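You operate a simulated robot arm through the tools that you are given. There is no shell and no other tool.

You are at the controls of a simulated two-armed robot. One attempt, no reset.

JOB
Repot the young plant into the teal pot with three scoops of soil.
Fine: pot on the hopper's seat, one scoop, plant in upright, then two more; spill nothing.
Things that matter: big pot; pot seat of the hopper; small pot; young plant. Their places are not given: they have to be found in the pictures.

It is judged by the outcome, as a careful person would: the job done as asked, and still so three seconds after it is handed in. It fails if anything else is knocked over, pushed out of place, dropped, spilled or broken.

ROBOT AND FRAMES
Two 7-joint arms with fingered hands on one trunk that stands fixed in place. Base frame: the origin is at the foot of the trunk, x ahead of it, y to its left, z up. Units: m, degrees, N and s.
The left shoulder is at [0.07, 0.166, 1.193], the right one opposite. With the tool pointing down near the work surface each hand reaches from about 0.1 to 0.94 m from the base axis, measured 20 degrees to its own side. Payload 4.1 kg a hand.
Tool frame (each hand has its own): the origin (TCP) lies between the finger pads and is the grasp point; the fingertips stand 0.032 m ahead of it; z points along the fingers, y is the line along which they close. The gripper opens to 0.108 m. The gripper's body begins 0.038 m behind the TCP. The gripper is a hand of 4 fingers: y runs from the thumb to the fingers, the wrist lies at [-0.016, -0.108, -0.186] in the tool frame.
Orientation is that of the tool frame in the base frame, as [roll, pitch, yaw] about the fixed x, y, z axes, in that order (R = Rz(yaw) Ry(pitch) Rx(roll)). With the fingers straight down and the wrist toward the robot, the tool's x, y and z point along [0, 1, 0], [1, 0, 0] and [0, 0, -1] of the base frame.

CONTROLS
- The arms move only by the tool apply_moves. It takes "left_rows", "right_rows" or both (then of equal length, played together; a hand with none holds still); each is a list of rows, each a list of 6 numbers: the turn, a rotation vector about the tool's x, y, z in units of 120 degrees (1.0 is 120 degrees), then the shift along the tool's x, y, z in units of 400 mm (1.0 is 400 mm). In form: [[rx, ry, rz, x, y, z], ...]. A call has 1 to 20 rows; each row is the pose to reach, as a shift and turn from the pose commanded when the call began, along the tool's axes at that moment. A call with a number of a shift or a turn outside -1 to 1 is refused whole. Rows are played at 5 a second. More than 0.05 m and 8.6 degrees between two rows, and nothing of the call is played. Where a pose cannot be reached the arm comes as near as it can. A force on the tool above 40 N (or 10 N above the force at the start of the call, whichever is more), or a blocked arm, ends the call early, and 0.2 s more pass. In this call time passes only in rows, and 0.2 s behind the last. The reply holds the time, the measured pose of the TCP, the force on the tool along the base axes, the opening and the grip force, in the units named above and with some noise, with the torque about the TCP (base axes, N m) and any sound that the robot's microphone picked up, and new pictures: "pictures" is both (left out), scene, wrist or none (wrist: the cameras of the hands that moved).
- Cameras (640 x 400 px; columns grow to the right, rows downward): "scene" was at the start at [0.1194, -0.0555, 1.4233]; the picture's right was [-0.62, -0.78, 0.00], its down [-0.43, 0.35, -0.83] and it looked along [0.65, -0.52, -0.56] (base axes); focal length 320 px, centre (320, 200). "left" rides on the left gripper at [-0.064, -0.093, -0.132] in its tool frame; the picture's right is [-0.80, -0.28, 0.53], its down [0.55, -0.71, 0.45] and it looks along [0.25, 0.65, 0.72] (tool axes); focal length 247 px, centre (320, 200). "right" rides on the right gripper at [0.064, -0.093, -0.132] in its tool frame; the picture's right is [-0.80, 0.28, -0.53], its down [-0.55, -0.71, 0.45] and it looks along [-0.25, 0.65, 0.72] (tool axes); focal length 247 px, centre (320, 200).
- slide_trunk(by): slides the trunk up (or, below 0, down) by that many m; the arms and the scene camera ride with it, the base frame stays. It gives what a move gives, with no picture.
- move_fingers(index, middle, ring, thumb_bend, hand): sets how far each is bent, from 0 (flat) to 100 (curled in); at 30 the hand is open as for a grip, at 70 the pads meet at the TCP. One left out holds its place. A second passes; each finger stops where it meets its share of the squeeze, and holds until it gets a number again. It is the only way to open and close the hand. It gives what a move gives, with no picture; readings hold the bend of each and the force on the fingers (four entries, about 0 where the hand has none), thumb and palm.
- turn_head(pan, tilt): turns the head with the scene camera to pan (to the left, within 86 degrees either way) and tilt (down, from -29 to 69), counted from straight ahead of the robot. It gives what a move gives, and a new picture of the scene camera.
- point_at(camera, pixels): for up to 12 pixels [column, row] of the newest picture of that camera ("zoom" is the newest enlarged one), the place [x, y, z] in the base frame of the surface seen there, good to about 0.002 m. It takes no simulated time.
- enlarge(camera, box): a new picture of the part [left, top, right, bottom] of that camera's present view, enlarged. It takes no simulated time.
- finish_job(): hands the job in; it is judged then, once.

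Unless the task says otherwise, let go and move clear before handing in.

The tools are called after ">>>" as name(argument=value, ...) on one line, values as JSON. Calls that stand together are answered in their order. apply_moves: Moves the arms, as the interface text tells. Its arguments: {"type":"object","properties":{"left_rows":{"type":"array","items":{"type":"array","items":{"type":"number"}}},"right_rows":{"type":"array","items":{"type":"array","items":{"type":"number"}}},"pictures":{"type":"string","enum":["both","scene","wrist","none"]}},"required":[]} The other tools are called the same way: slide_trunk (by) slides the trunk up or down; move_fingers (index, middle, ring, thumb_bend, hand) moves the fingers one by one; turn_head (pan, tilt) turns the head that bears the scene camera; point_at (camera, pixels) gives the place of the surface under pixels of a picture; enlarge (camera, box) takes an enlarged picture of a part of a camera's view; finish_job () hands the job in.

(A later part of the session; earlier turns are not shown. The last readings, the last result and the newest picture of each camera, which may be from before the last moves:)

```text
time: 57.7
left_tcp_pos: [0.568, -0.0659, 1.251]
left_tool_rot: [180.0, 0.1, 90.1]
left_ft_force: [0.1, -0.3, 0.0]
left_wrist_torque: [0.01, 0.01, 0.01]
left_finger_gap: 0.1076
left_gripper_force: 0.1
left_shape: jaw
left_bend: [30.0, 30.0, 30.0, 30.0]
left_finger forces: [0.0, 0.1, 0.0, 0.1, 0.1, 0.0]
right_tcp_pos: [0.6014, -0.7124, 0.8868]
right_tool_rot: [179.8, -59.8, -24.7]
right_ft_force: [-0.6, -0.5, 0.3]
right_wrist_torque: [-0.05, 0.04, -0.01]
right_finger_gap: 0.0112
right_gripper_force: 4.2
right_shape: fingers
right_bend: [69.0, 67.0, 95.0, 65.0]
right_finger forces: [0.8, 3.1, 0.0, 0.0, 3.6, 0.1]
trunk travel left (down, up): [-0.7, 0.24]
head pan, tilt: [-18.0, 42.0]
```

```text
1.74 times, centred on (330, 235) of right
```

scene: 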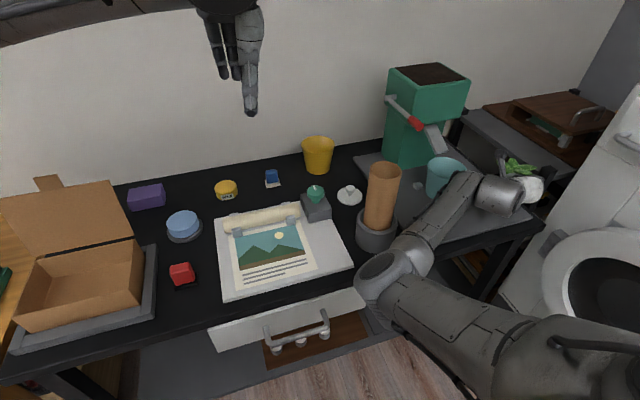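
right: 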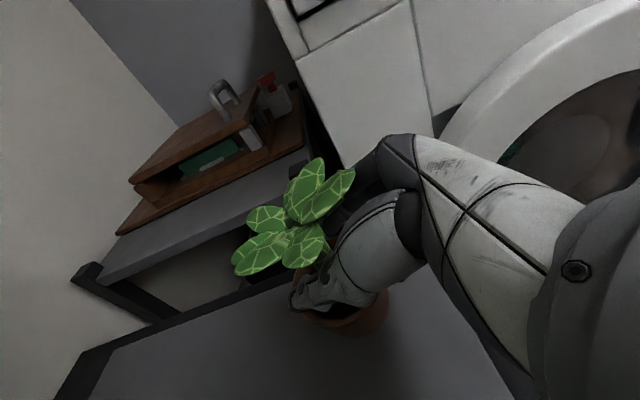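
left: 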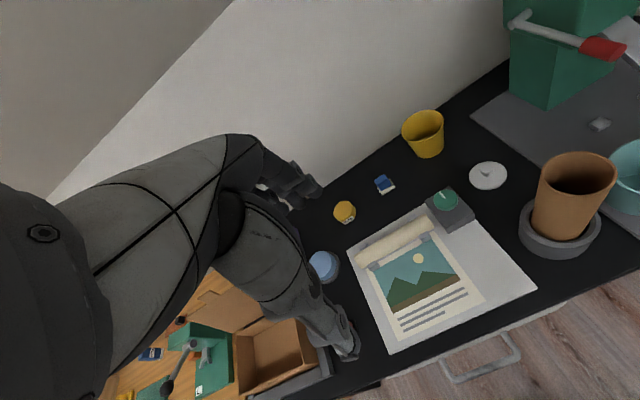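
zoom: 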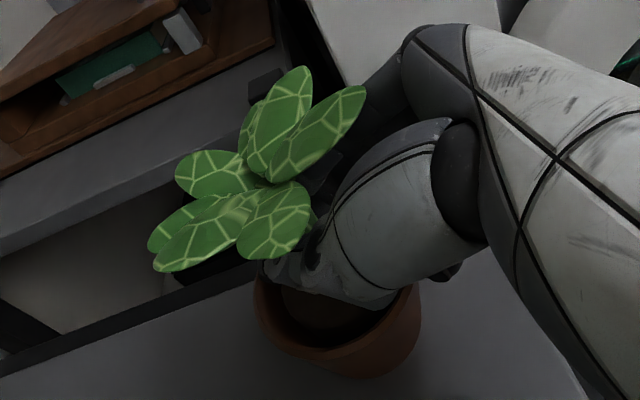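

>>> move_fingers(hand="right", index=73, middle=71, thumb_bend=70)

>>> apply_moves(right_rows=[[0, 0, 0, 0.0217, 0, -0.0125], [0, 0, 0, 0.0433, 0, -0.025]])

>>> enlarge(camera="right", box=[220, 120, 440, 350])

```text
time: 58.7
left_tcp_pos: [0.568, -0.0663, 1.2519]
left_tool_rot: [-179.9, 0.0, 90.1]
left_ft_force: [-0.9, 0.6, 0.8]
left_wrist_torque: [0.01, 0.01, 0.0]
left_finger_gap: 0.1074
left_gripper_force: 0.1
left_shape: jaw
left_bend: [30.0, 30.0, 30.0, 30.0]
left_finger forces: [0.1, 0.0, 0.0, 0.0, 0.0, 0.0]
right_tcp_pos: [0.6007, -0.7125, 0.8879]
right_tool_rot: [179.7, -59.8, -24.7]
right_ft_force: [0.1, 0.0, 0.3]
right_wrist_torque: [0.0, 0.02, -0.01]
right_finger_gap: 0.0088
right_gripper_force: 6.2
right_shape: fingers
right_bend: [72.0, 67.0, 95.0, 65.0]
right_finger forces: [3.8, 3.6, 0.0, 0.1, 5.2, 0.0]
trunk travel left (down, up): [-0.7, 0.24]
head pan, tilt: [-18.0, 42.0]
```

```text
time: 59.3
left_tcp_pos: [0.5676, -0.0658, 1.2517]
left_tool_rot: [-180.0, 0.0, 89.9]
left_ft_force: [0.1, 0.5, 0.1]
left_wrist_torque: [0.04, 0.0, 0.0]
left_finger_gap: 0.1075
left_gripper_force: 0.0
left_shape: jaw
left_bend: [30.0, 30.0, 30.0, 30.0]
left_finger forces: [0.1, 0.0, 0.1, 0.1, 0.0, 0.0]
right_tcp_pos: [0.6023, -0.7122, 0.909]
right_tool_rot: [179.7, -59.8, -24.6]
right_ft_force: [0.6, -0.1, -1.5]
right_wrist_torque: [-0.01, 0.04, 0.01]
right_finger_gap: 0.0084
right_gripper_force: 6.6
right_shape: fingers
right_bend: [72.0, 67.0, 95.0, 65.0]
right_finger forces: [3.0, 3.1, 0.0, 0.0, 5.4, 0.0]
trunk travel left (down, up): [-0.7, 0.24]
head pan, tilt: [-18.0, 42.0]
```

scene: 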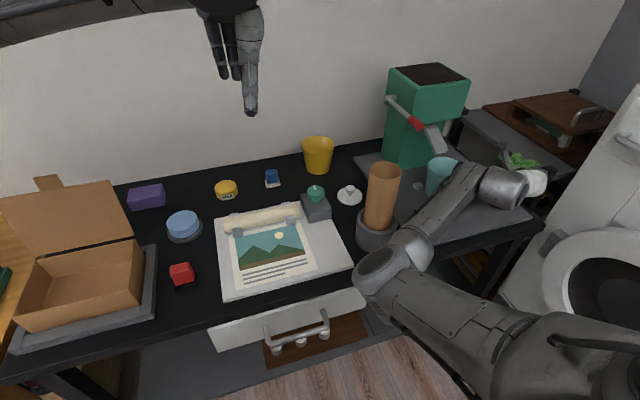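
right: 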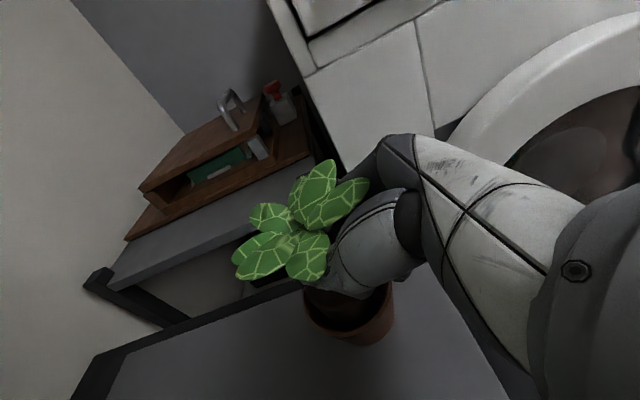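

```text
1.74 times, centred on (330, 235) of right
```

zoom: 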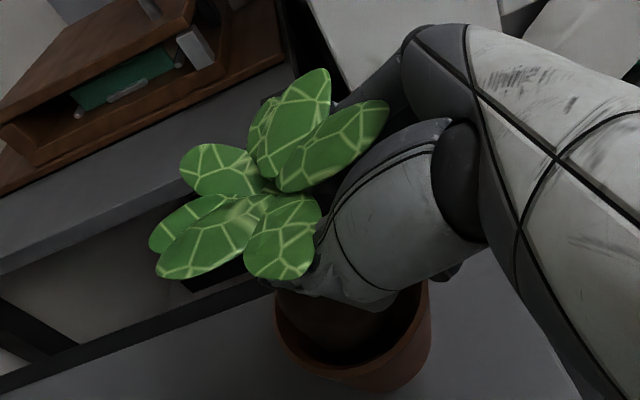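

The plant is rising with the hand (force −1.5 N). I'll lift further and check that the small pot stays on the mat and the plant remains upright.

>>> apply_moves(right_rows=[[0, 0, 0, 0.0325, 0, -0.0188], [0, 0, 0, 0.065, 0, -0.0375], [0, 0, 0, 0.0975, 0, -0.0563]])

>>> enlarge(camera="right", box=[220, 130, 440, 370])

>>> enlarge(camera="scene", box=[450, 130, 570, 240])

```text
time: 60.1
left_tcp_pos: [0.5681, -0.066, 1.2513]
left_tool_rot: [-180.0, 0.0, 90.1]
left_ft_force: [0.2, -0.2, -1.1]
left_wrist_torque: [0.01, -0.01, 0.01]
left_finger_gap: 0.1076
left_gripper_force: 0.1
left_shape: jaw
left_bend: [30.0, 30.0, 30.0, 30.0]
left_finger forces: [0.0, 0.0, 0.0, 0.0, 0.0, 0.0]
right_tcp_pos: [0.602, -0.7134, 0.9518]
right_tool_rot: [179.7, -59.8, -24.6]
right_ft_force: [-0.8, -0.4, -1.6]
right_wrist_torque: [-0.03, 0.03, -0.02]
right_finger_gap: 0.0084
right_gripper_force: 5.3
right_shape: fingers
right_bend: [72.0, 67.0, 95.0, 65.0]
right_finger forces: [2.9, 3.1, 0.1, 0.1, 5.5, 0.0]
trunk travel left (down, up): [-0.7, 0.24]
head pan, tilt: [-18.0, 42.0]
```

scene: 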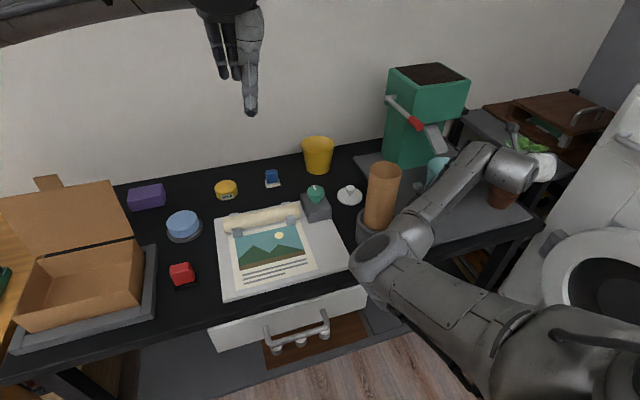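
right: 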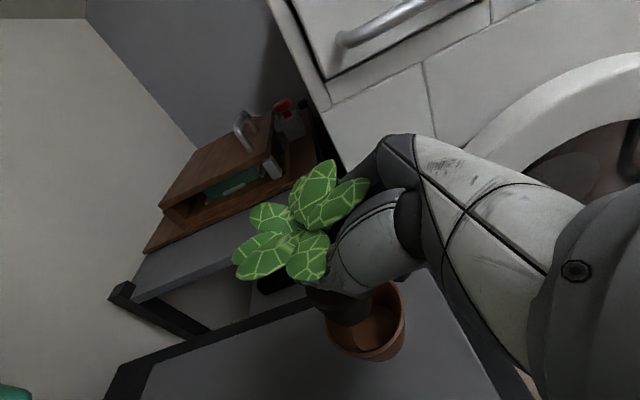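

```text
1.67 times, centred on (330, 250) of right
```

zoom: 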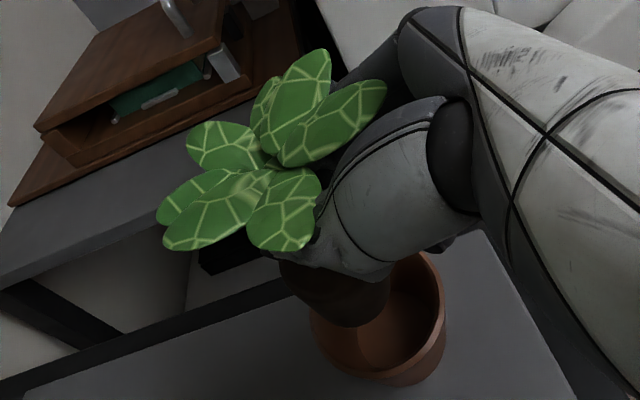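

```text
3.64 times, centred on (510, 185) of scene
```

zoom: 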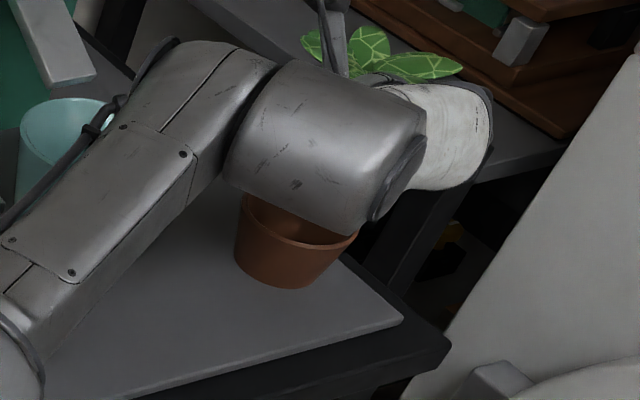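

The root ball is out of the small pot, and the pot stayed put on the mat. I'll check the plant's tilt from its leaves and root ball.

>>> enlarge(camera="right", box=[220, 150, 420, 370])

>>> point_at(camera="zoom", pixels=[[152, 245], [155, 210], [185, 110], [330, 30], [400, 60], [315, 245], [275, 285], [300, 310], [350, 330], [395, 300], [330, 295], [290, 300]])

```text
1.82 times, centred on (320, 260) of right
```

zoom: 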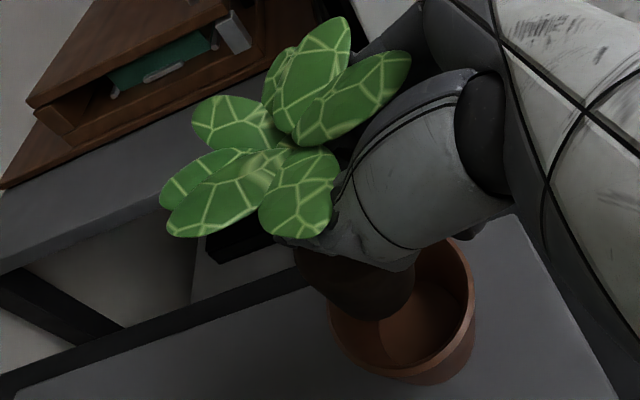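

```text
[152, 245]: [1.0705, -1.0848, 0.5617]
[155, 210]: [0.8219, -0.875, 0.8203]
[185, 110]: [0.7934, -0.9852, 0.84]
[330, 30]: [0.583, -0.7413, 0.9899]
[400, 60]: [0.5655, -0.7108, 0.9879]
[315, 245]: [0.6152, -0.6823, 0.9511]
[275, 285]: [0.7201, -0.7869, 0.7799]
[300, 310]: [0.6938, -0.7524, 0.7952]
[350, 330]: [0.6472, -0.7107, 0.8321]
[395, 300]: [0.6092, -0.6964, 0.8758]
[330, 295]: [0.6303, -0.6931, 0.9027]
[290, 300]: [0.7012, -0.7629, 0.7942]
```

>>> point_at(camera="zoom", pixels=[[172, 230], [165, 200], [195, 115], [340, 25], [405, 58], [325, 225], [300, 265], [320, 285], [375, 312], [410, 285], [345, 300], [310, 235]])

```text
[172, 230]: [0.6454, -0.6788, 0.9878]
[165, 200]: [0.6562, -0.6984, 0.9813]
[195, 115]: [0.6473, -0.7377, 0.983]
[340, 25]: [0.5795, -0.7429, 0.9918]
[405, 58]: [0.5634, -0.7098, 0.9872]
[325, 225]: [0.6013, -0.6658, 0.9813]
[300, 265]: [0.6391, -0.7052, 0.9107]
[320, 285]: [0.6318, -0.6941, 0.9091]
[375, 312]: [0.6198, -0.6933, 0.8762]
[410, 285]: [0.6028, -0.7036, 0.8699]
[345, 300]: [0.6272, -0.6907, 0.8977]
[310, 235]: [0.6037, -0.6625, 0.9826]
```

The plant leans about 5° back toward the hand, otherwise secure. I'll lift another 4.5 cm while pitching 4.7° to set it upright.

>>> apply_moves(right_rows=[[0, -0.013, 0, 0.0325, 0, -0.0188], [0, -0.026, 0, 0.065, 0, -0.0375], [0, -0.039, 0, 0.0975, 0, -0.0563]])

>>> enlarge(camera="right", box=[220, 150, 420, 370])

```text
time: 60.9
left_tcp_pos: [0.5675, -0.0657, 1.2515]
left_tool_rot: [180.0, 0.0, 89.9]
left_ft_force: [-0.5, 0.2, -0.7]
left_wrist_torque: [-0.05, 0.01, -0.02]
left_finger_gap: 0.1076
left_gripper_force: 0.0
left_shape: jaw
left_bend: [30.0, 30.0, 30.0, 30.0]
left_finger forces: [0.0, 0.0, 0.0, 0.1, 0.0, 0.0]
right_tcp_pos: [0.601, -0.7122, 0.9983]
right_tool_rot: [179.8, -55.1, -24.8]
right_ft_force: [-0.4, -0.5, -0.4]
right_wrist_torque: [-0.02, 0.03, -0.05]
right_finger_gap: 0.0083
right_gripper_force: 5.3
right_shape: fingers
right_bend: [72.0, 67.0, 95.0, 65.0]
right_finger forces: [2.7, 3.0, 0.0, 0.1, 5.2, 0.0]
trunk travel left (down, up): [-0.7, 0.24]
head pan, tilt: [-18.0, 42.0]
```

scene: 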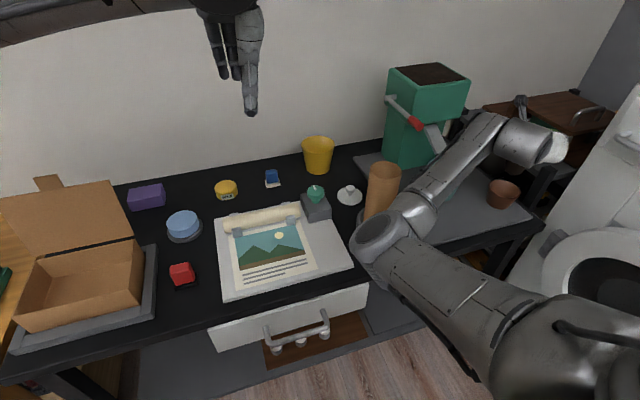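
right: 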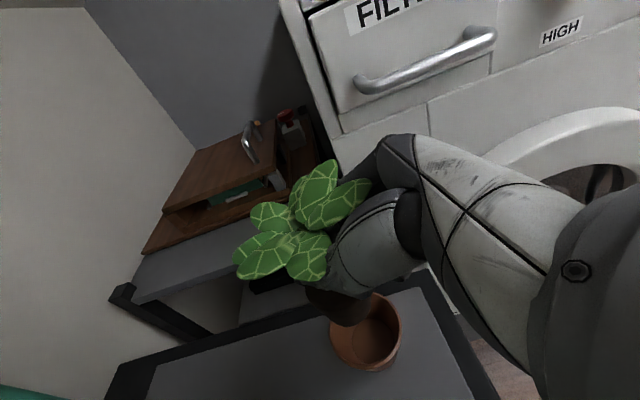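

```text
1.82 times, centred on (320, 260) of right
```

zoom: 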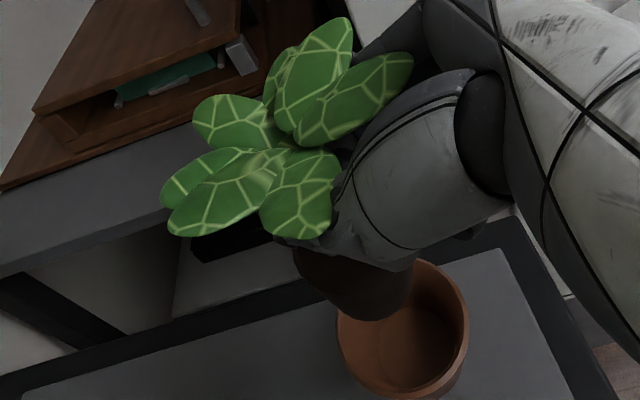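

>>> point_at(camera="zoom", pixels=[[174, 230], [165, 200], [197, 113], [342, 25], [407, 60], [312, 235], [300, 265], [320, 285], [375, 312], [408, 285], [345, 300], [290, 155]])

>>> point_at(camera="scene", pixels=[[380, 235], [400, 215], [420, 215], [430, 190], [480, 135], [500, 190]])

```text
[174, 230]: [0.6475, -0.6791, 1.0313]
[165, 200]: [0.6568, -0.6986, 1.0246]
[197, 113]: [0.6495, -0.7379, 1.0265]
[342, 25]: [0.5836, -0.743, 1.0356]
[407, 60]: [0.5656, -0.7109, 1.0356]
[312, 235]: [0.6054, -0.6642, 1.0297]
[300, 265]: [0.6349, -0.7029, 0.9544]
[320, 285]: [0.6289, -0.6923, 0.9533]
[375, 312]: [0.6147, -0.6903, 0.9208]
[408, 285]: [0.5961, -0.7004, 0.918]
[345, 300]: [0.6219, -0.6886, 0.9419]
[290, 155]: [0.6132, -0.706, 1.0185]
```

```text
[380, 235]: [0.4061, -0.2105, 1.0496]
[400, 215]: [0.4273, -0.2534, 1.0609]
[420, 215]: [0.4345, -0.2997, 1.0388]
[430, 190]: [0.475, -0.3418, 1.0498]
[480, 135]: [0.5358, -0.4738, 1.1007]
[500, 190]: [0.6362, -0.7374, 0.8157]
```

The plant is now upright within 1° (leaf heights match the originals plus 0.110 m). I'll carry it over the teal pot while turning 73° so that the gap between leaves faces the chute.

>>> apply_moves(right_rows=[[0.0416, 0, -0.029, 0.004, -0.0305, 0.0057], [0.0831, 0, -0.058, 0.008, -0.0611, 0.0115], [0.1247, 0, -0.087, 0.0119, -0.0916, 0.0172], [0.1663, 0, -0.116, 0.0159, -0.1221, 0.0229], [0.2078, 0, -0.145, 0.0199, -0.1526, 0.0286], [0.2494, 0, -0.174, 0.0239, -0.1832, 0.0344], [0.291, 0, -0.203, 0.0278, -0.2137, 0.0401], [0.3325, 0, -0.232, 0.0318, -0.2442, 0.0458], [0.3741, 0, -0.261, 0.0358, -0.2747, 0.0515], [0.4157, 0, -0.29, 0.0398, -0.3053, 0.0573], [0.4572, 0, -0.319, 0.0437, -0.3358, 0.063], [0.4988, 0, -0.348, 0.0477, -0.3663, 0.0687]])

>>> enlarge(camera="scene", box=[380, 60, 560, 220])

>>> enlarge(camera="right", box=[200, 130, 420, 380])

```text
time: 63.5
left_tcp_pos: [0.5684, -0.068, 1.2514]
left_tool_rot: [179.9, 0.0, 89.9]
left_ft_force: [0.6, -0.2, -0.3]
left_wrist_torque: [0.0, -0.02, 0.01]
left_finger_gap: 0.1076
left_gripper_force: 0.0
left_shape: jaw
left_bend: [30.0, 30.0, 30.0, 30.0]
left_finger forces: [0.1, 0.0, 0.0, 0.0, 0.0, 0.0]
right_tcp_pos: [0.6938, -0.5942, 0.9979]
right_tool_rot: [179.8, -55.0, 48.4]
right_ft_force: [0.9, -0.3, -0.5]
right_wrist_torque: [-0.01, 0.02, 0.0]
right_finger_gap: 0.0079
right_gripper_force: 4.5
right_shape: fingers
right_bend: [73.0, 68.0, 95.0, 65.0]
right_finger forces: [2.1, 2.9, 0.1, 0.0, 4.9, 0.0]
trunk travel left (down, up): [-0.7, 0.24]
head pan, tilt: [-18.0, 42.0]
```

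scene: 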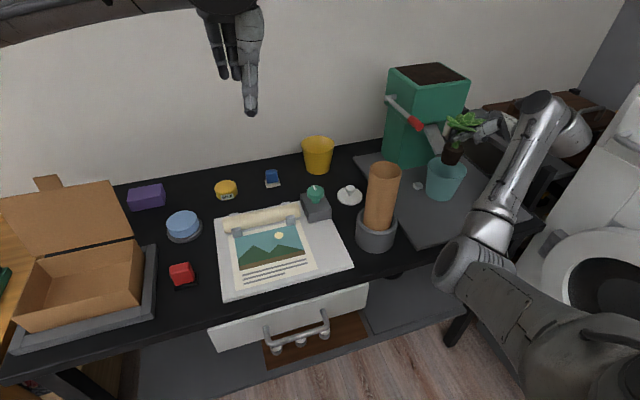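
right: 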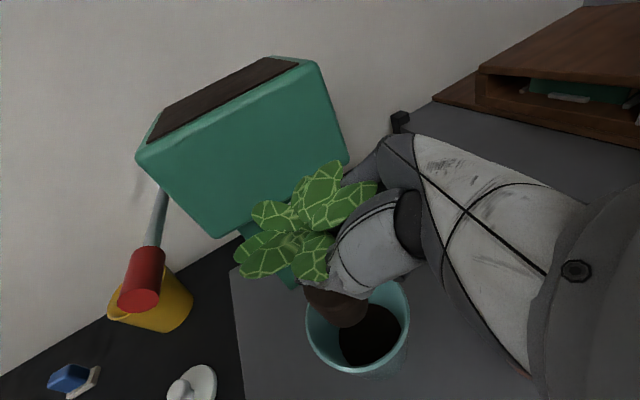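

```text
2.50 times, centred on (470, 140) of scene
```

zoom: 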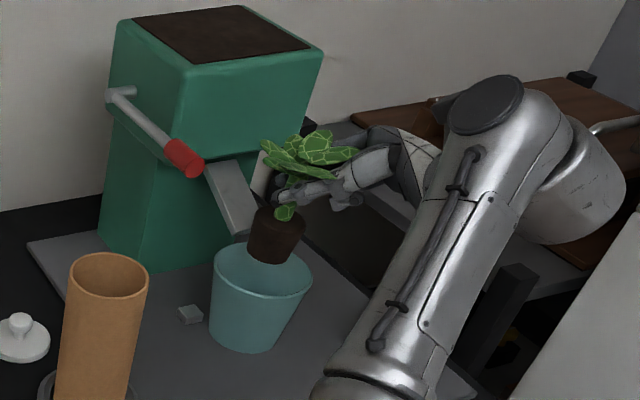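

```text
1.60 times, centred on (310, 255) of right
```

zoom: 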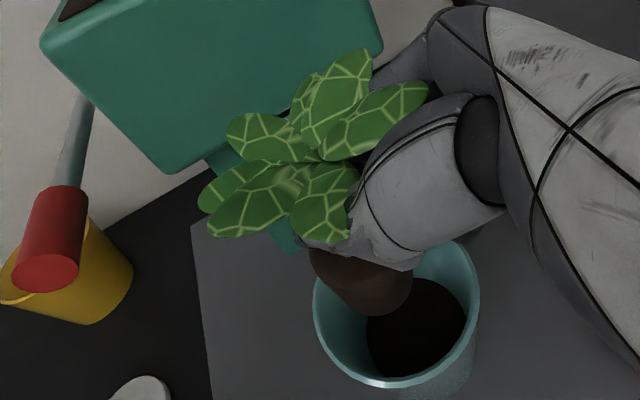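

The plant hangs upright above the pot and the soil is visible inside (right zoom (415,330)). I'll measure soil level, root ball and leaf positions relative to pot and chute.

>>> point_at(camera="zoom", pixels=[[415, 300], [400, 340], [440, 350], [380, 360], [400, 385], [470, 300], [330, 340], [210, 232], [205, 200], [235, 125], [360, 55], [420, 90]])

>>> point_at(camera="zoom", pixels=[[335, 238], [330, 290], [370, 308], [400, 300], [320, 262], [345, 280], [450, 300], [385, 330]])

>>> enlarge(camera="scene", box=[410, 90, 510, 210])

```text
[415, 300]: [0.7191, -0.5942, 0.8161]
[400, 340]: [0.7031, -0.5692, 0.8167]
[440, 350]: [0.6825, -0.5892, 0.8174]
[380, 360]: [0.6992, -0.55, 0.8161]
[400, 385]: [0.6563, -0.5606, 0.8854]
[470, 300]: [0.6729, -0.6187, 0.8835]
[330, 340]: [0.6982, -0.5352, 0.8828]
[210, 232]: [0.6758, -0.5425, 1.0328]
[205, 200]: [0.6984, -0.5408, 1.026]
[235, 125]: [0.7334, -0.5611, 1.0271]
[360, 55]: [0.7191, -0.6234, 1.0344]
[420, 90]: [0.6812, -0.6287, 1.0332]
```

```text
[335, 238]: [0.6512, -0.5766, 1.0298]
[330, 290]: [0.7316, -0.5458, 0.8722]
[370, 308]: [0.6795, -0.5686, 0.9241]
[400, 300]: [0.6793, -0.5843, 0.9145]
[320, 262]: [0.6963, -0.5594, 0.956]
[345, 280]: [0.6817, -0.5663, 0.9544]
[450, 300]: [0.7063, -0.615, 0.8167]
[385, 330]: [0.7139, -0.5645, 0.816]
```

```text
3.33 times, centred on (460, 150) of scene
```

zoom: 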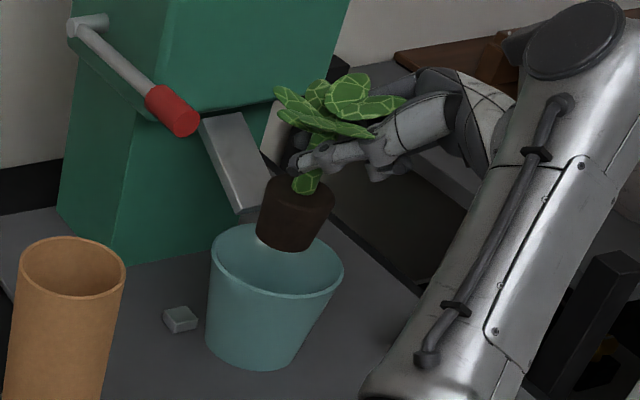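

Soil is level at z 0.8165; the root ball bottom is about 0.914, and lowering about 97 mm leaves leaf tips just above the chute lip. I'll lower 88 mm with a small upright correction.

>>> apply_moves(right_rows=[[0, -0.006, 0, -0.0295, -0.003, 0.0219], [0, -0.012, 0, -0.059, -0.0085, 0.0438], [0, -0.018, 0, -0.0885, -0.0085, 0.0657], [0, -0.022, 0, -0.118, -0.0085, 0.0875], [0, -0.022, 0, -0.1475, -0.0085, 0.1094], [0, -0.022, 0, -0.177, -0.0085, 0.1313]])

>>> enlarge(camera="scene", box=[410, 90, 510, 210])

>>> enlarge(camera="right", box=[200, 130, 420, 380])

```text
time: 64.9
left_tcp_pos: [0.5685, -0.0662, 1.2503]
left_tool_rot: [180.0, 0.0, 89.9]
left_ft_force: [-1.3, 0.2, -0.4]
left_wrist_torque: [0.01, -0.03, 0.02]
left_finger_gap: 0.1075
left_gripper_force: 0.0
left_shape: jaw
left_bend: [30.0, 30.0, 30.0, 30.0]
left_finger forces: [0.0, 0.1, 0.1, 0.0, 0.0, 0.1]
right_tcp_pos: [0.6936, -0.5902, 0.9076]
right_tool_rot: [179.8, -52.5, 48.4]
right_ft_force: [0.6, -0.4, -1.3]
right_wrist_torque: [-0.01, -0.03, 0.01]
right_finger_gap: 0.0076
right_gripper_force: 5.4
right_shape: fingers
right_bend: [73.0, 68.0, 95.0, 65.0]
right_finger forces: [2.1, 2.9, 0.0, 0.0, 4.8, 0.0]
trunk travel left (down, up): [-0.7, 0.24]
head pan, tilt: [-18.0, 42.0]
```

scene: 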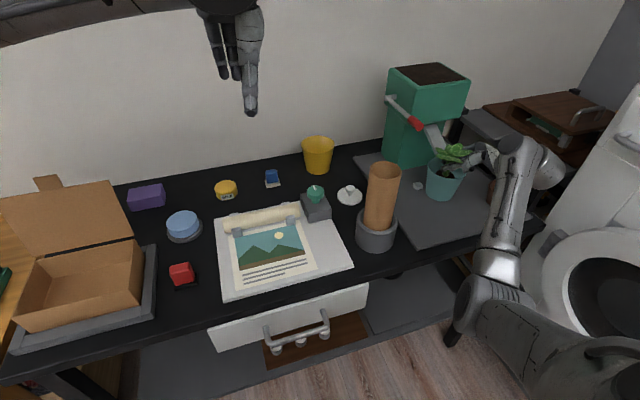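
right: 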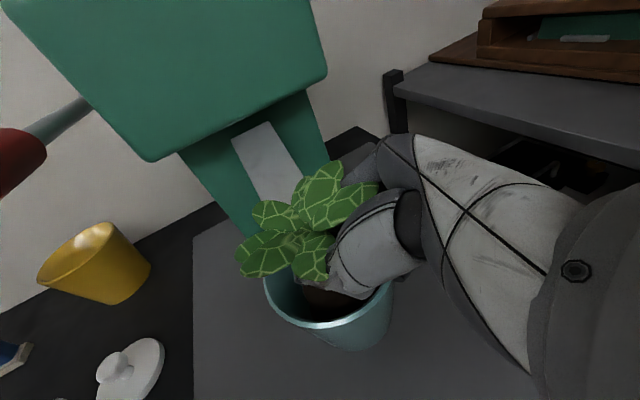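

```text
3.33 times, centred on (460, 150) of scene
```

zoom: 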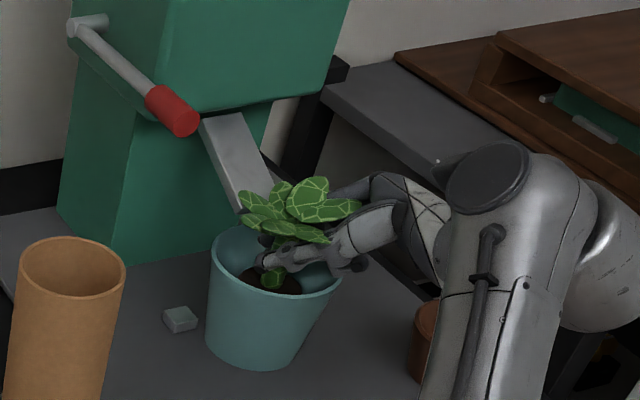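

```text
1.60 times, centred on (310, 255) of right
```

zoom: 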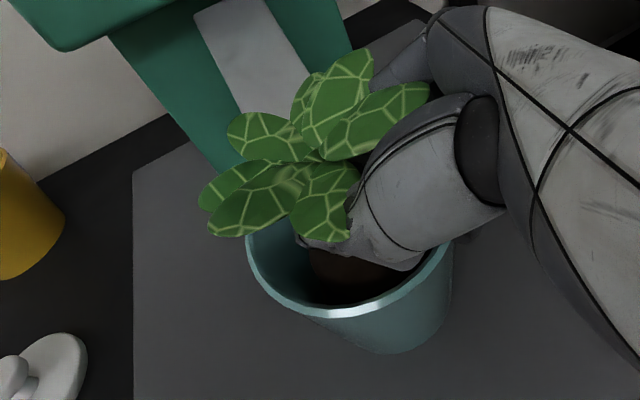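

The root ball is inside the pot and the leaves are clear of the chute. I'll lower the remaining millimetres slowly until the force shows it resting on the soil.

>>> point_at(camera="zoom", pixels=[[212, 232], [205, 198], [233, 125], [362, 55], [422, 90], [335, 238], [330, 262], [345, 285], [380, 280]])

>>> apply_moves(right_rows=[[0, 0, 0, -0.006, 0, 0.0045], [0, 0, 0, -0.0119, 0, 0.0093]], pictures="none")

```text
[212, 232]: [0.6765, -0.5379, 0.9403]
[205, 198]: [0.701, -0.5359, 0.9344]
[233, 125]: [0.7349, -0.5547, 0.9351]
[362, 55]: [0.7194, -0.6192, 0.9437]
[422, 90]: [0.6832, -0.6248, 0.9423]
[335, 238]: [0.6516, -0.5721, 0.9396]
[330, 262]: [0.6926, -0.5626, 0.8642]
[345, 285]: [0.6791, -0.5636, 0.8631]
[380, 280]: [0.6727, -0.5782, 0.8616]
```

```text
time: 65.5
left_tcp_pos: [0.5669, -0.0657, 1.2515]
left_tool_rot: [-180.0, 0.2, 90.1]
left_ft_force: [-0.4, -0.4, 0.0]
left_wrist_torque: [0.0, 0.0, -0.01]
left_finger_gap: 0.1078
left_gripper_force: 0.0
left_shape: jaw
left_bend: [30.0, 30.0, 30.0, 30.0]
left_finger forces: [0.0, 0.0, 0.0, 0.0, 0.1, 0.0]
right_tcp_pos: [0.6929, -0.5896, 0.9061]
right_tool_rot: [179.3, -52.4, 48.6]
right_ft_force: [1.3, -2.7, 11.3]
right_wrist_torque: [-0.54, 0.05, 0.04]
right_finger_gap: 0.0073
right_gripper_force: 10.9
right_shape: fingers
right_bend: [73.0, 68.0, 95.0, 65.0]
right_finger forces: [2.1, 3.0, 13.1, 0.1, 4.8, 0.0]
trunk travel left (down, up): [-0.7, 0.24]
head pan, tilt: [-18.0, 42.0]
```

The curled ring finger met the pot rim (13 N) with the ball about 5 mm above the soil. I'll back off 2 mm at once, then check the pot and plant.

>>> apply_moves(right_rows=[[0, 0, 0, 0.0055, 0, -0.0042]])

>>> enlarge(camera="scene", box=[410, 110, 510, 210])

>>> enlarge(camera="right", box=[220, 140, 420, 360])

```text
time: 65.9
left_tcp_pos: [0.5664, -0.0653, 1.2512]
left_tool_rot: [-180.0, 0.0, 90.0]
left_ft_force: [1.4, 0.2, -0.3]
left_wrist_torque: [0.0, 0.01, -0.02]
left_finger_gap: 0.1075
left_gripper_force: 0.1
left_shape: jaw
left_bend: [30.0, 30.0, 30.0, 30.0]
left_finger forces: [0.0, 0.1, 0.1, 0.0, 0.0, 0.0]
right_tcp_pos: [0.6931, -0.5892, 0.9046]
right_tool_rot: [179.7, -52.4, 48.4]
right_ft_force: [0.5, -0.1, 6.8]
right_wrist_torque: [-0.27, 0.03, 0.04]
right_finger_gap: 0.0076
right_gripper_force: 8.6
right_shape: fingers
right_bend: [73.0, 68.0, 95.0, 65.0]
right_finger forces: [2.1, 2.8, 7.2, 0.0, 4.6, 0.0]
trunk travel left (down, up): [-0.7, 0.24]
head pan, tilt: [-18.0, 42.0]
```

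scene: 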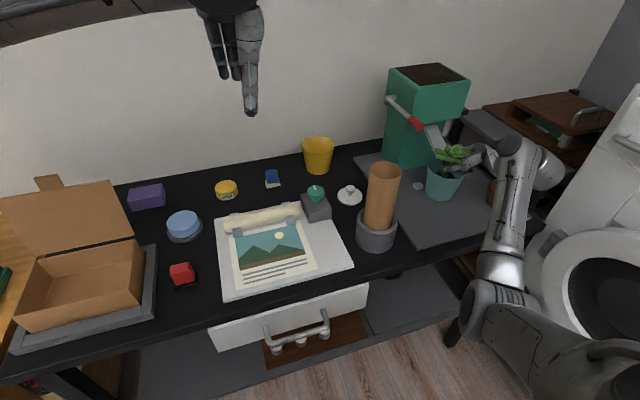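
right: 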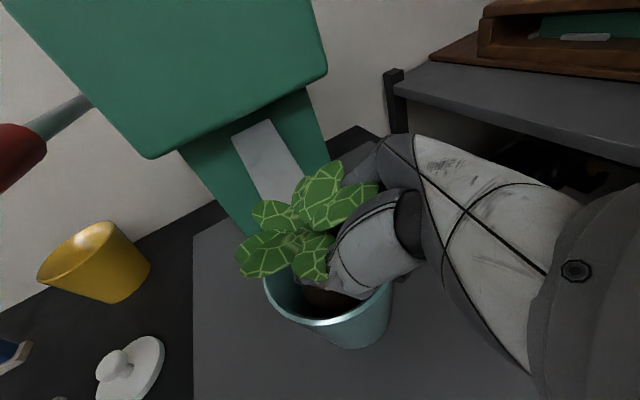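

```text
4.00 times, centred on (460, 160) of scene
```

zoom: 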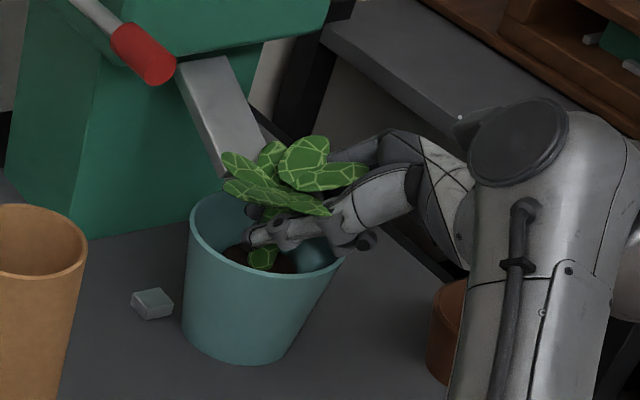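

```text
1.82 times, centred on (320, 250) of right
```

zoom: 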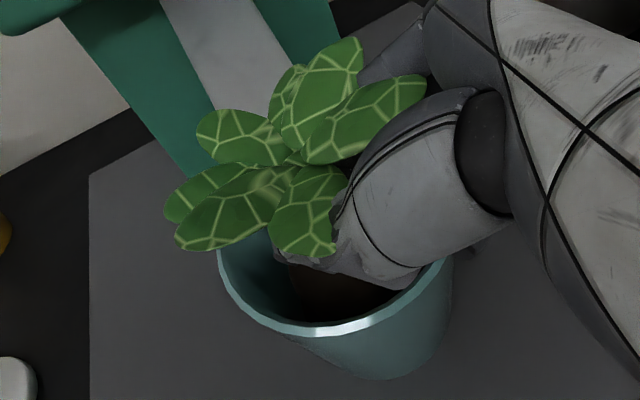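

Still 7 N on the ring finger; raising another 4 mm so the pot is fully unloaded.

>>> apply_moves(right_rows=[[0, 0, 0, 0.008, 0, -0.0061]], pictures="none")

>>> enlarge(camera="right", box=[220, 140, 420, 360])

>>> point_at(camera="zoom", pixels=[[178, 240], [168, 210], [198, 120], [350, 42], [420, 80], [325, 245], [330, 270], [300, 280], [360, 300], [230, 285], [290, 325], [440, 275]])

```text
time: 66.3
left_tcp_pos: [0.5691, -0.0666, 1.2514]
left_tool_rot: [180.0, -0.1, 90.0]
left_ft_force: [-0.4, -0.8, 0.2]
left_wrist_torque: [-0.02, -0.01, 0.01]
left_finger_gap: 0.1075
left_gripper_force: 0.0
left_shape: jaw
left_bend: [30.0, 30.0, 30.0, 30.0]
left_finger forces: [0.1, 0.0, 0.0, 0.1, 0.0, 0.0]
right_tcp_pos: [0.6938, -0.5903, 0.9075]
right_tool_rot: [-179.7, -52.4, 47.9]
right_ft_force: [1.0, -0.2, -0.8]
right_wrist_torque: [-0.02, 0.0, -0.01]
right_finger_gap: 0.0077
right_gripper_force: 5.2
right_shape: fingers
right_bend: [73.0, 68.0, 95.0, 65.0]
right_finger forces: [2.2, 2.8, 0.0, 0.0, 4.6, 0.0]
trunk travel left (down, up): [-0.7, 0.24]
head pan, tilt: [-18.0, 42.0]
```

```text
1.82 times, centred on (320, 250) of right
```

zoom: 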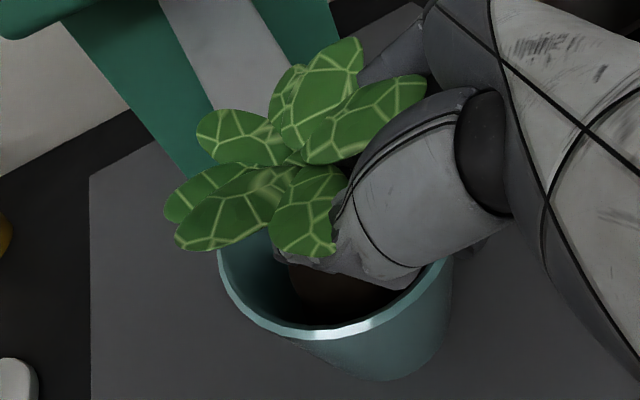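

```text
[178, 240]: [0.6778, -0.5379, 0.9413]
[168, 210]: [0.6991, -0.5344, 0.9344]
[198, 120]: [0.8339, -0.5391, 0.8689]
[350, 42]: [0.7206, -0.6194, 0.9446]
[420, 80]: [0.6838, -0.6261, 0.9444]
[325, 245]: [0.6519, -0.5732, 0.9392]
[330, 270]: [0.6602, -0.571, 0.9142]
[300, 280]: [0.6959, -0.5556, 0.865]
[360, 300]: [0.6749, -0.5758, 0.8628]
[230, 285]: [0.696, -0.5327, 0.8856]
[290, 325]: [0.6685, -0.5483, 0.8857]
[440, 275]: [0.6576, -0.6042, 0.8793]
```

Loads are off, the pot hasn't moved, and the plant is upright within about 2°, with its ball ~6 mm above the soil. I'll ease the grip in small steps so the stem slides down between the fingers onto the soil.

>>> apply_moves(right_rows=[[0, 0, 0, -0.003, 0, 0.0023]], pictures="none")

>>> move_fingers(hand="right", index=71, middle=66, thumb_bend=65)

>>> enlarge(camera="right", box=[220, 140, 420, 360])

```text
time: 66.7
left_tcp_pos: [0.5684, -0.0659, 1.2512]
left_tool_rot: [180.0, 0.0, 89.9]
left_ft_force: [0.1, -0.2, -0.4]
left_wrist_torque: [0.01, -0.02, -0.01]
left_finger_gap: 0.1077
left_gripper_force: 0.0
left_shape: jaw
left_bend: [30.0, 30.0, 30.0, 30.0]
left_finger forces: [0.0, 0.0, 0.0, 0.1, 0.1, 0.0]
right_tcp_pos: [0.6942, -0.59, 0.909]
right_tool_rot: [179.7, -52.3, 48.3]
right_ft_force: [-0.3, -0.9, -1.2]
right_wrist_torque: [0.01, 0.03, 0.02]
right_finger_gap: 0.0077
right_gripper_force: 5.1
right_shape: fingers
right_bend: [73.0, 68.0, 95.0, 65.0]
right_finger forces: [2.1, 2.8, 0.0, 0.0, 4.7, 0.0]
trunk travel left (down, up): [-0.7, 0.24]
head pan, tilt: [-18.0, 42.0]
```

```text
time: 67.7
left_tcp_pos: [0.5685, -0.0653, 1.251]
left_tool_rot: [180.0, 0.1, 89.9]
left_ft_force: [-0.2, 0.5, 0.1]
left_wrist_torque: [-0.01, 0.01, 0.0]
left_finger_gap: 0.1075
left_gripper_force: 0.0
left_shape: jaw
left_bend: [30.0, 30.0, 30.0, 30.0]
left_finger forces: [0.0, 0.0, 0.0, 0.0, 0.0, 0.1]
right_tcp_pos: [0.6952, -0.5902, 0.9064]
right_tool_rot: [179.7, -52.4, 48.4]
right_ft_force: [0.2, 0.6, 0.8]
right_wrist_torque: [-0.03, -0.03, 0.0]
right_finger_gap: 0.0074
right_gripper_force: 0.1
right_shape: fingers
right_bend: [71.0, 66.0, 95.0, 65.0]
right_finger forces: [0.2, 0.0, 0.0, 0.0, 0.2, 0.0]
trunk travel left (down, up): [-0.7, 0.24]
head pan, tilt: [-18.0, 42.0]
```

```text
1.82 times, centred on (320, 250) of right
```

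zoom: 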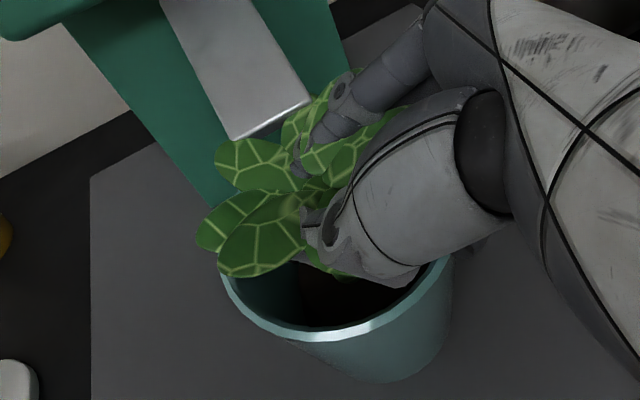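

The plant slid down further than expected; leaves now sit around the fingers. I'll look closely before any further motion.

>>> enlarge(camera="scene", box=[410, 110, 510, 210])

>>> enlarge(camera="right", box=[250, 160, 370, 320])

>>> point_at(camera="zoom", pixels=[[170, 290], [130, 230], [165, 130], [300, 110], [385, 140], [310, 230], [290, 280], [330, 320], [220, 330], [280, 190], [340, 60], [260, 90]])

```text
4.00 times, centred on (460, 160) of scene
```

zoom: 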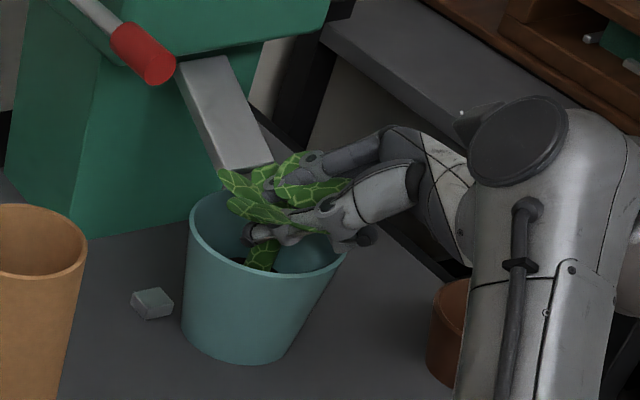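

```text
2.50 times, centred on (310, 240) of right
```

zoom: 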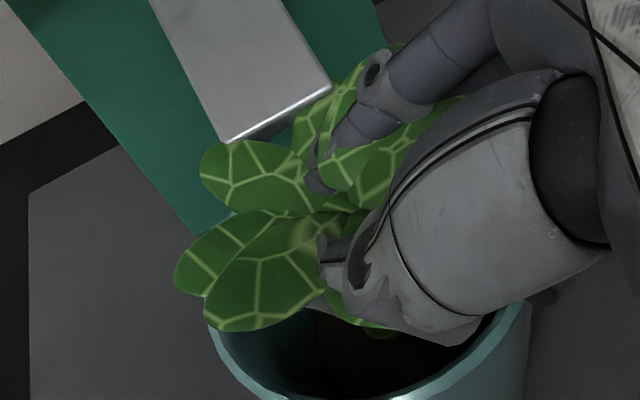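

```text
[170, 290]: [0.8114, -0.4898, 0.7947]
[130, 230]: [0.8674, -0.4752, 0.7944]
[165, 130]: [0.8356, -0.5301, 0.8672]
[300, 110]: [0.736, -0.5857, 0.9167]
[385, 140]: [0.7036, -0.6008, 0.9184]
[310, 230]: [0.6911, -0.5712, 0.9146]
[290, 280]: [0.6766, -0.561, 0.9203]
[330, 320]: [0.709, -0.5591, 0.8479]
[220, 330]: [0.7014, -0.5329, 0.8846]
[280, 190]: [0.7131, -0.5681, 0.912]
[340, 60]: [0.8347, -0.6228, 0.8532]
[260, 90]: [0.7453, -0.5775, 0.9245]
```

>>> point_at(camera="zoom", pixels=[[185, 285], [210, 320], [210, 165], [320, 110], [450, 105], [370, 322], [350, 180], [300, 150], [240, 310], [200, 260], [395, 55], [345, 100]])

>>> enlarge(camera="scene", box=[435, 135, 485, 185])

```text
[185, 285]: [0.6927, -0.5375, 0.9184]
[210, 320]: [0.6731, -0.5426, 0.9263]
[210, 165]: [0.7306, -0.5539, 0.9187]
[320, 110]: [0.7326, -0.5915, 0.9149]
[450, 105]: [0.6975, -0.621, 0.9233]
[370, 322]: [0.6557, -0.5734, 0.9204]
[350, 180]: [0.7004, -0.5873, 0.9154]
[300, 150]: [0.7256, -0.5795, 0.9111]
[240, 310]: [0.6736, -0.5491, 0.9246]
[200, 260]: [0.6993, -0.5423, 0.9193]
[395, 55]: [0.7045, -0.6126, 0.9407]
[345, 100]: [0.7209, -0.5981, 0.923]
```

```text
8.00 times, centred on (460, 160) of scene
```

zoom: 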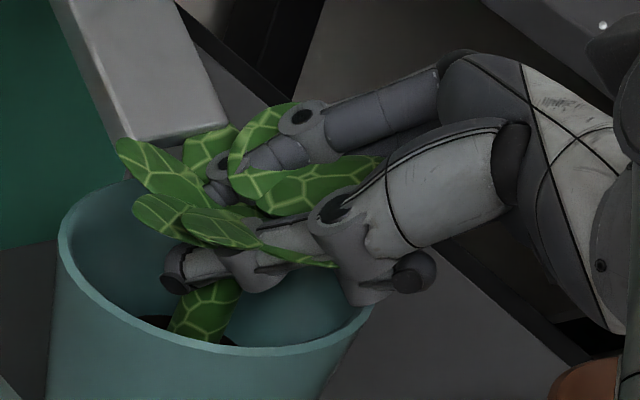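

Forces are near zero: the root ball is now resting low in the soil, leaning about 5° while loosely held. I'll open index, middle and thumb a little to let it settle.

>>> move_fingers(hand="right", index=64, middle=60, thumb_bend=60)

>>> enlarge(camera="scene", box=[435, 135, 485, 185])

>>> enlarge(camera="right", box=[250, 160, 370, 320])

```text
time: 68.7
left_tcp_pos: [0.5675, -0.0661, 1.2507]
left_tool_rot: [-180.0, 0.0, 90.0]
left_ft_force: [-0.7, 0.2, 1.0]
left_wrist_torque: [-0.03, 0.04, -0.02]
left_finger_gap: 0.1078
left_gripper_force: 0.0
left_shape: jaw
left_bend: [30.0, 30.0, 30.0, 30.0]
left_finger forces: [0.0, 0.1, 0.0, 0.1, 0.0, 0.0]
right_tcp_pos: [0.6945, -0.5898, 0.9077]
right_tool_rot: [179.8, -52.3, 48.3]
right_ft_force: [-0.6, -0.1, 0.2]
right_wrist_torque: [0.04, -0.02, 0.06]
right_finger_gap: 0.0232
right_gripper_force: 0.2
right_shape: fingers
right_bend: [64.0, 60.0, 95.0, 60.0]
right_finger forces: [0.0, 0.0, 0.0, 0.0, 0.1, 0.0]
trunk travel left (down, up): [-0.7, 0.24]
head pan, tilt: [-18.0, 42.0]
```

```text
8.00 times, centred on (460, 160) of scene
```

zoom: 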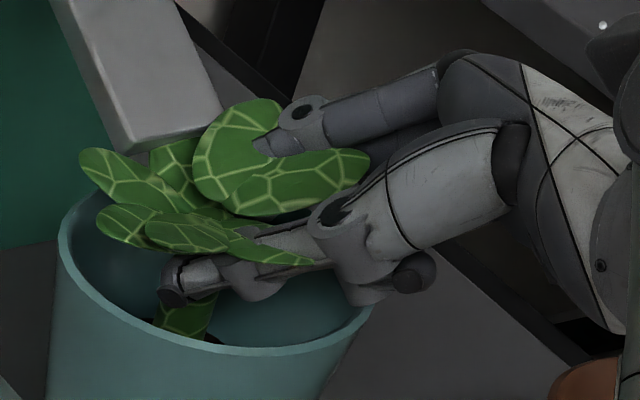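

```text
2.50 times, centred on (310, 240) of right
```

zoom: 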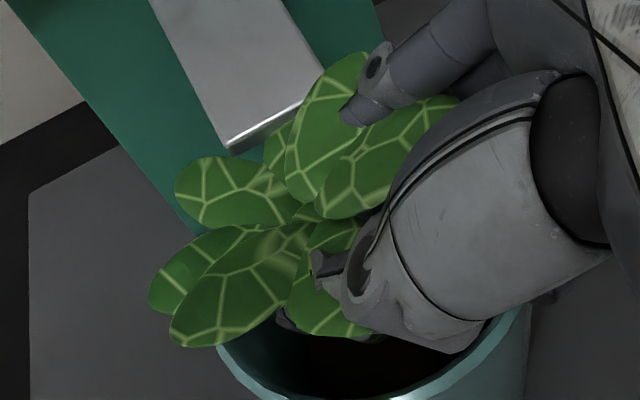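

>>> point_at(camera="zoom", pixels=[[180, 340], [155, 290], [185, 180], [350, 62], [450, 102], [345, 330], [300, 160], [320, 200], [370, 180], [240, 290]])

```text
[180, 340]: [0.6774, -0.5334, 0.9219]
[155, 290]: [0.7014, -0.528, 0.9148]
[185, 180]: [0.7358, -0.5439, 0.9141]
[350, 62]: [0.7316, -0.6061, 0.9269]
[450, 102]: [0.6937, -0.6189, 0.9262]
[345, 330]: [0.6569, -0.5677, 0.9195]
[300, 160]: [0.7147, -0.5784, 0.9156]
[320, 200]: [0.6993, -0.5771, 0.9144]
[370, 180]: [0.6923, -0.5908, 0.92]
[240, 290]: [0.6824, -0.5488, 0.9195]
```

The plant has settled upright (leaf heights match the originals to within 2 mm), axis near (0.700,-0.573) inside the pot. I'll open the fingers wider, then withdraw straight back along the hand's axis.

>>> move_fingers(hand="right", index=54, middle=54, thumb_bend=48)

>>> enlarge(camera="scene", box=[435, 135, 485, 185])

>>> enlarge(camera="right", box=[250, 160, 370, 320])

```text
time: 69.7
left_tcp_pos: [0.5679, -0.0661, 1.252]
left_tool_rot: [-180.0, 0.0, 89.9]
left_ft_force: [0.2, 0.1, 0.2]
left_wrist_torque: [0.03, -0.01, -0.01]
left_finger_gap: 0.1077
left_gripper_force: 0.0
left_shape: jaw
left_bend: [30.0, 30.0, 30.0, 30.0]
left_finger forces: [0.0, 0.1, 0.0, 0.0, 0.0, 0.1]
right_tcp_pos: [0.6945, -0.5902, 0.9083]
right_tool_rot: [179.8, -52.4, 48.2]
right_ft_force: [1.1, -0.5, 2.1]
right_wrist_torque: [0.01, 0.0, 0.01]
right_finger_gap: 0.05
right_gripper_force: 0.3
right_shape: fingers
right_bend: [54.0, 54.0, 95.0, 50.0]
right_finger forces: [0.0, 0.0, 0.1, 0.0, 1.3, 0.0]
trunk travel left (down, up): [-0.7, 0.24]
head pan, tilt: [-18.0, 42.0]
```

```text
8.00 times, centred on (460, 160) of scene
```

zoom: 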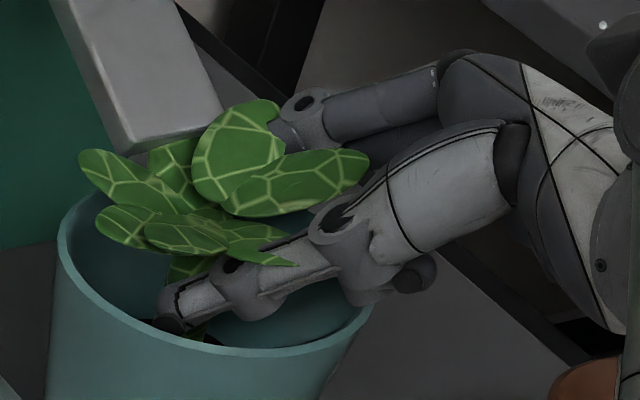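

```text
2.50 times, centred on (310, 240) of right
```

zoom: 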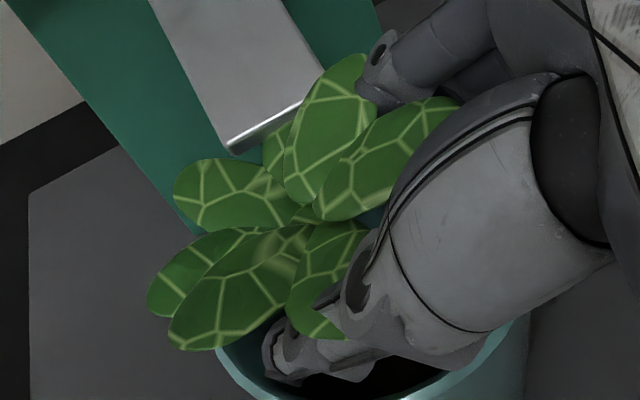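

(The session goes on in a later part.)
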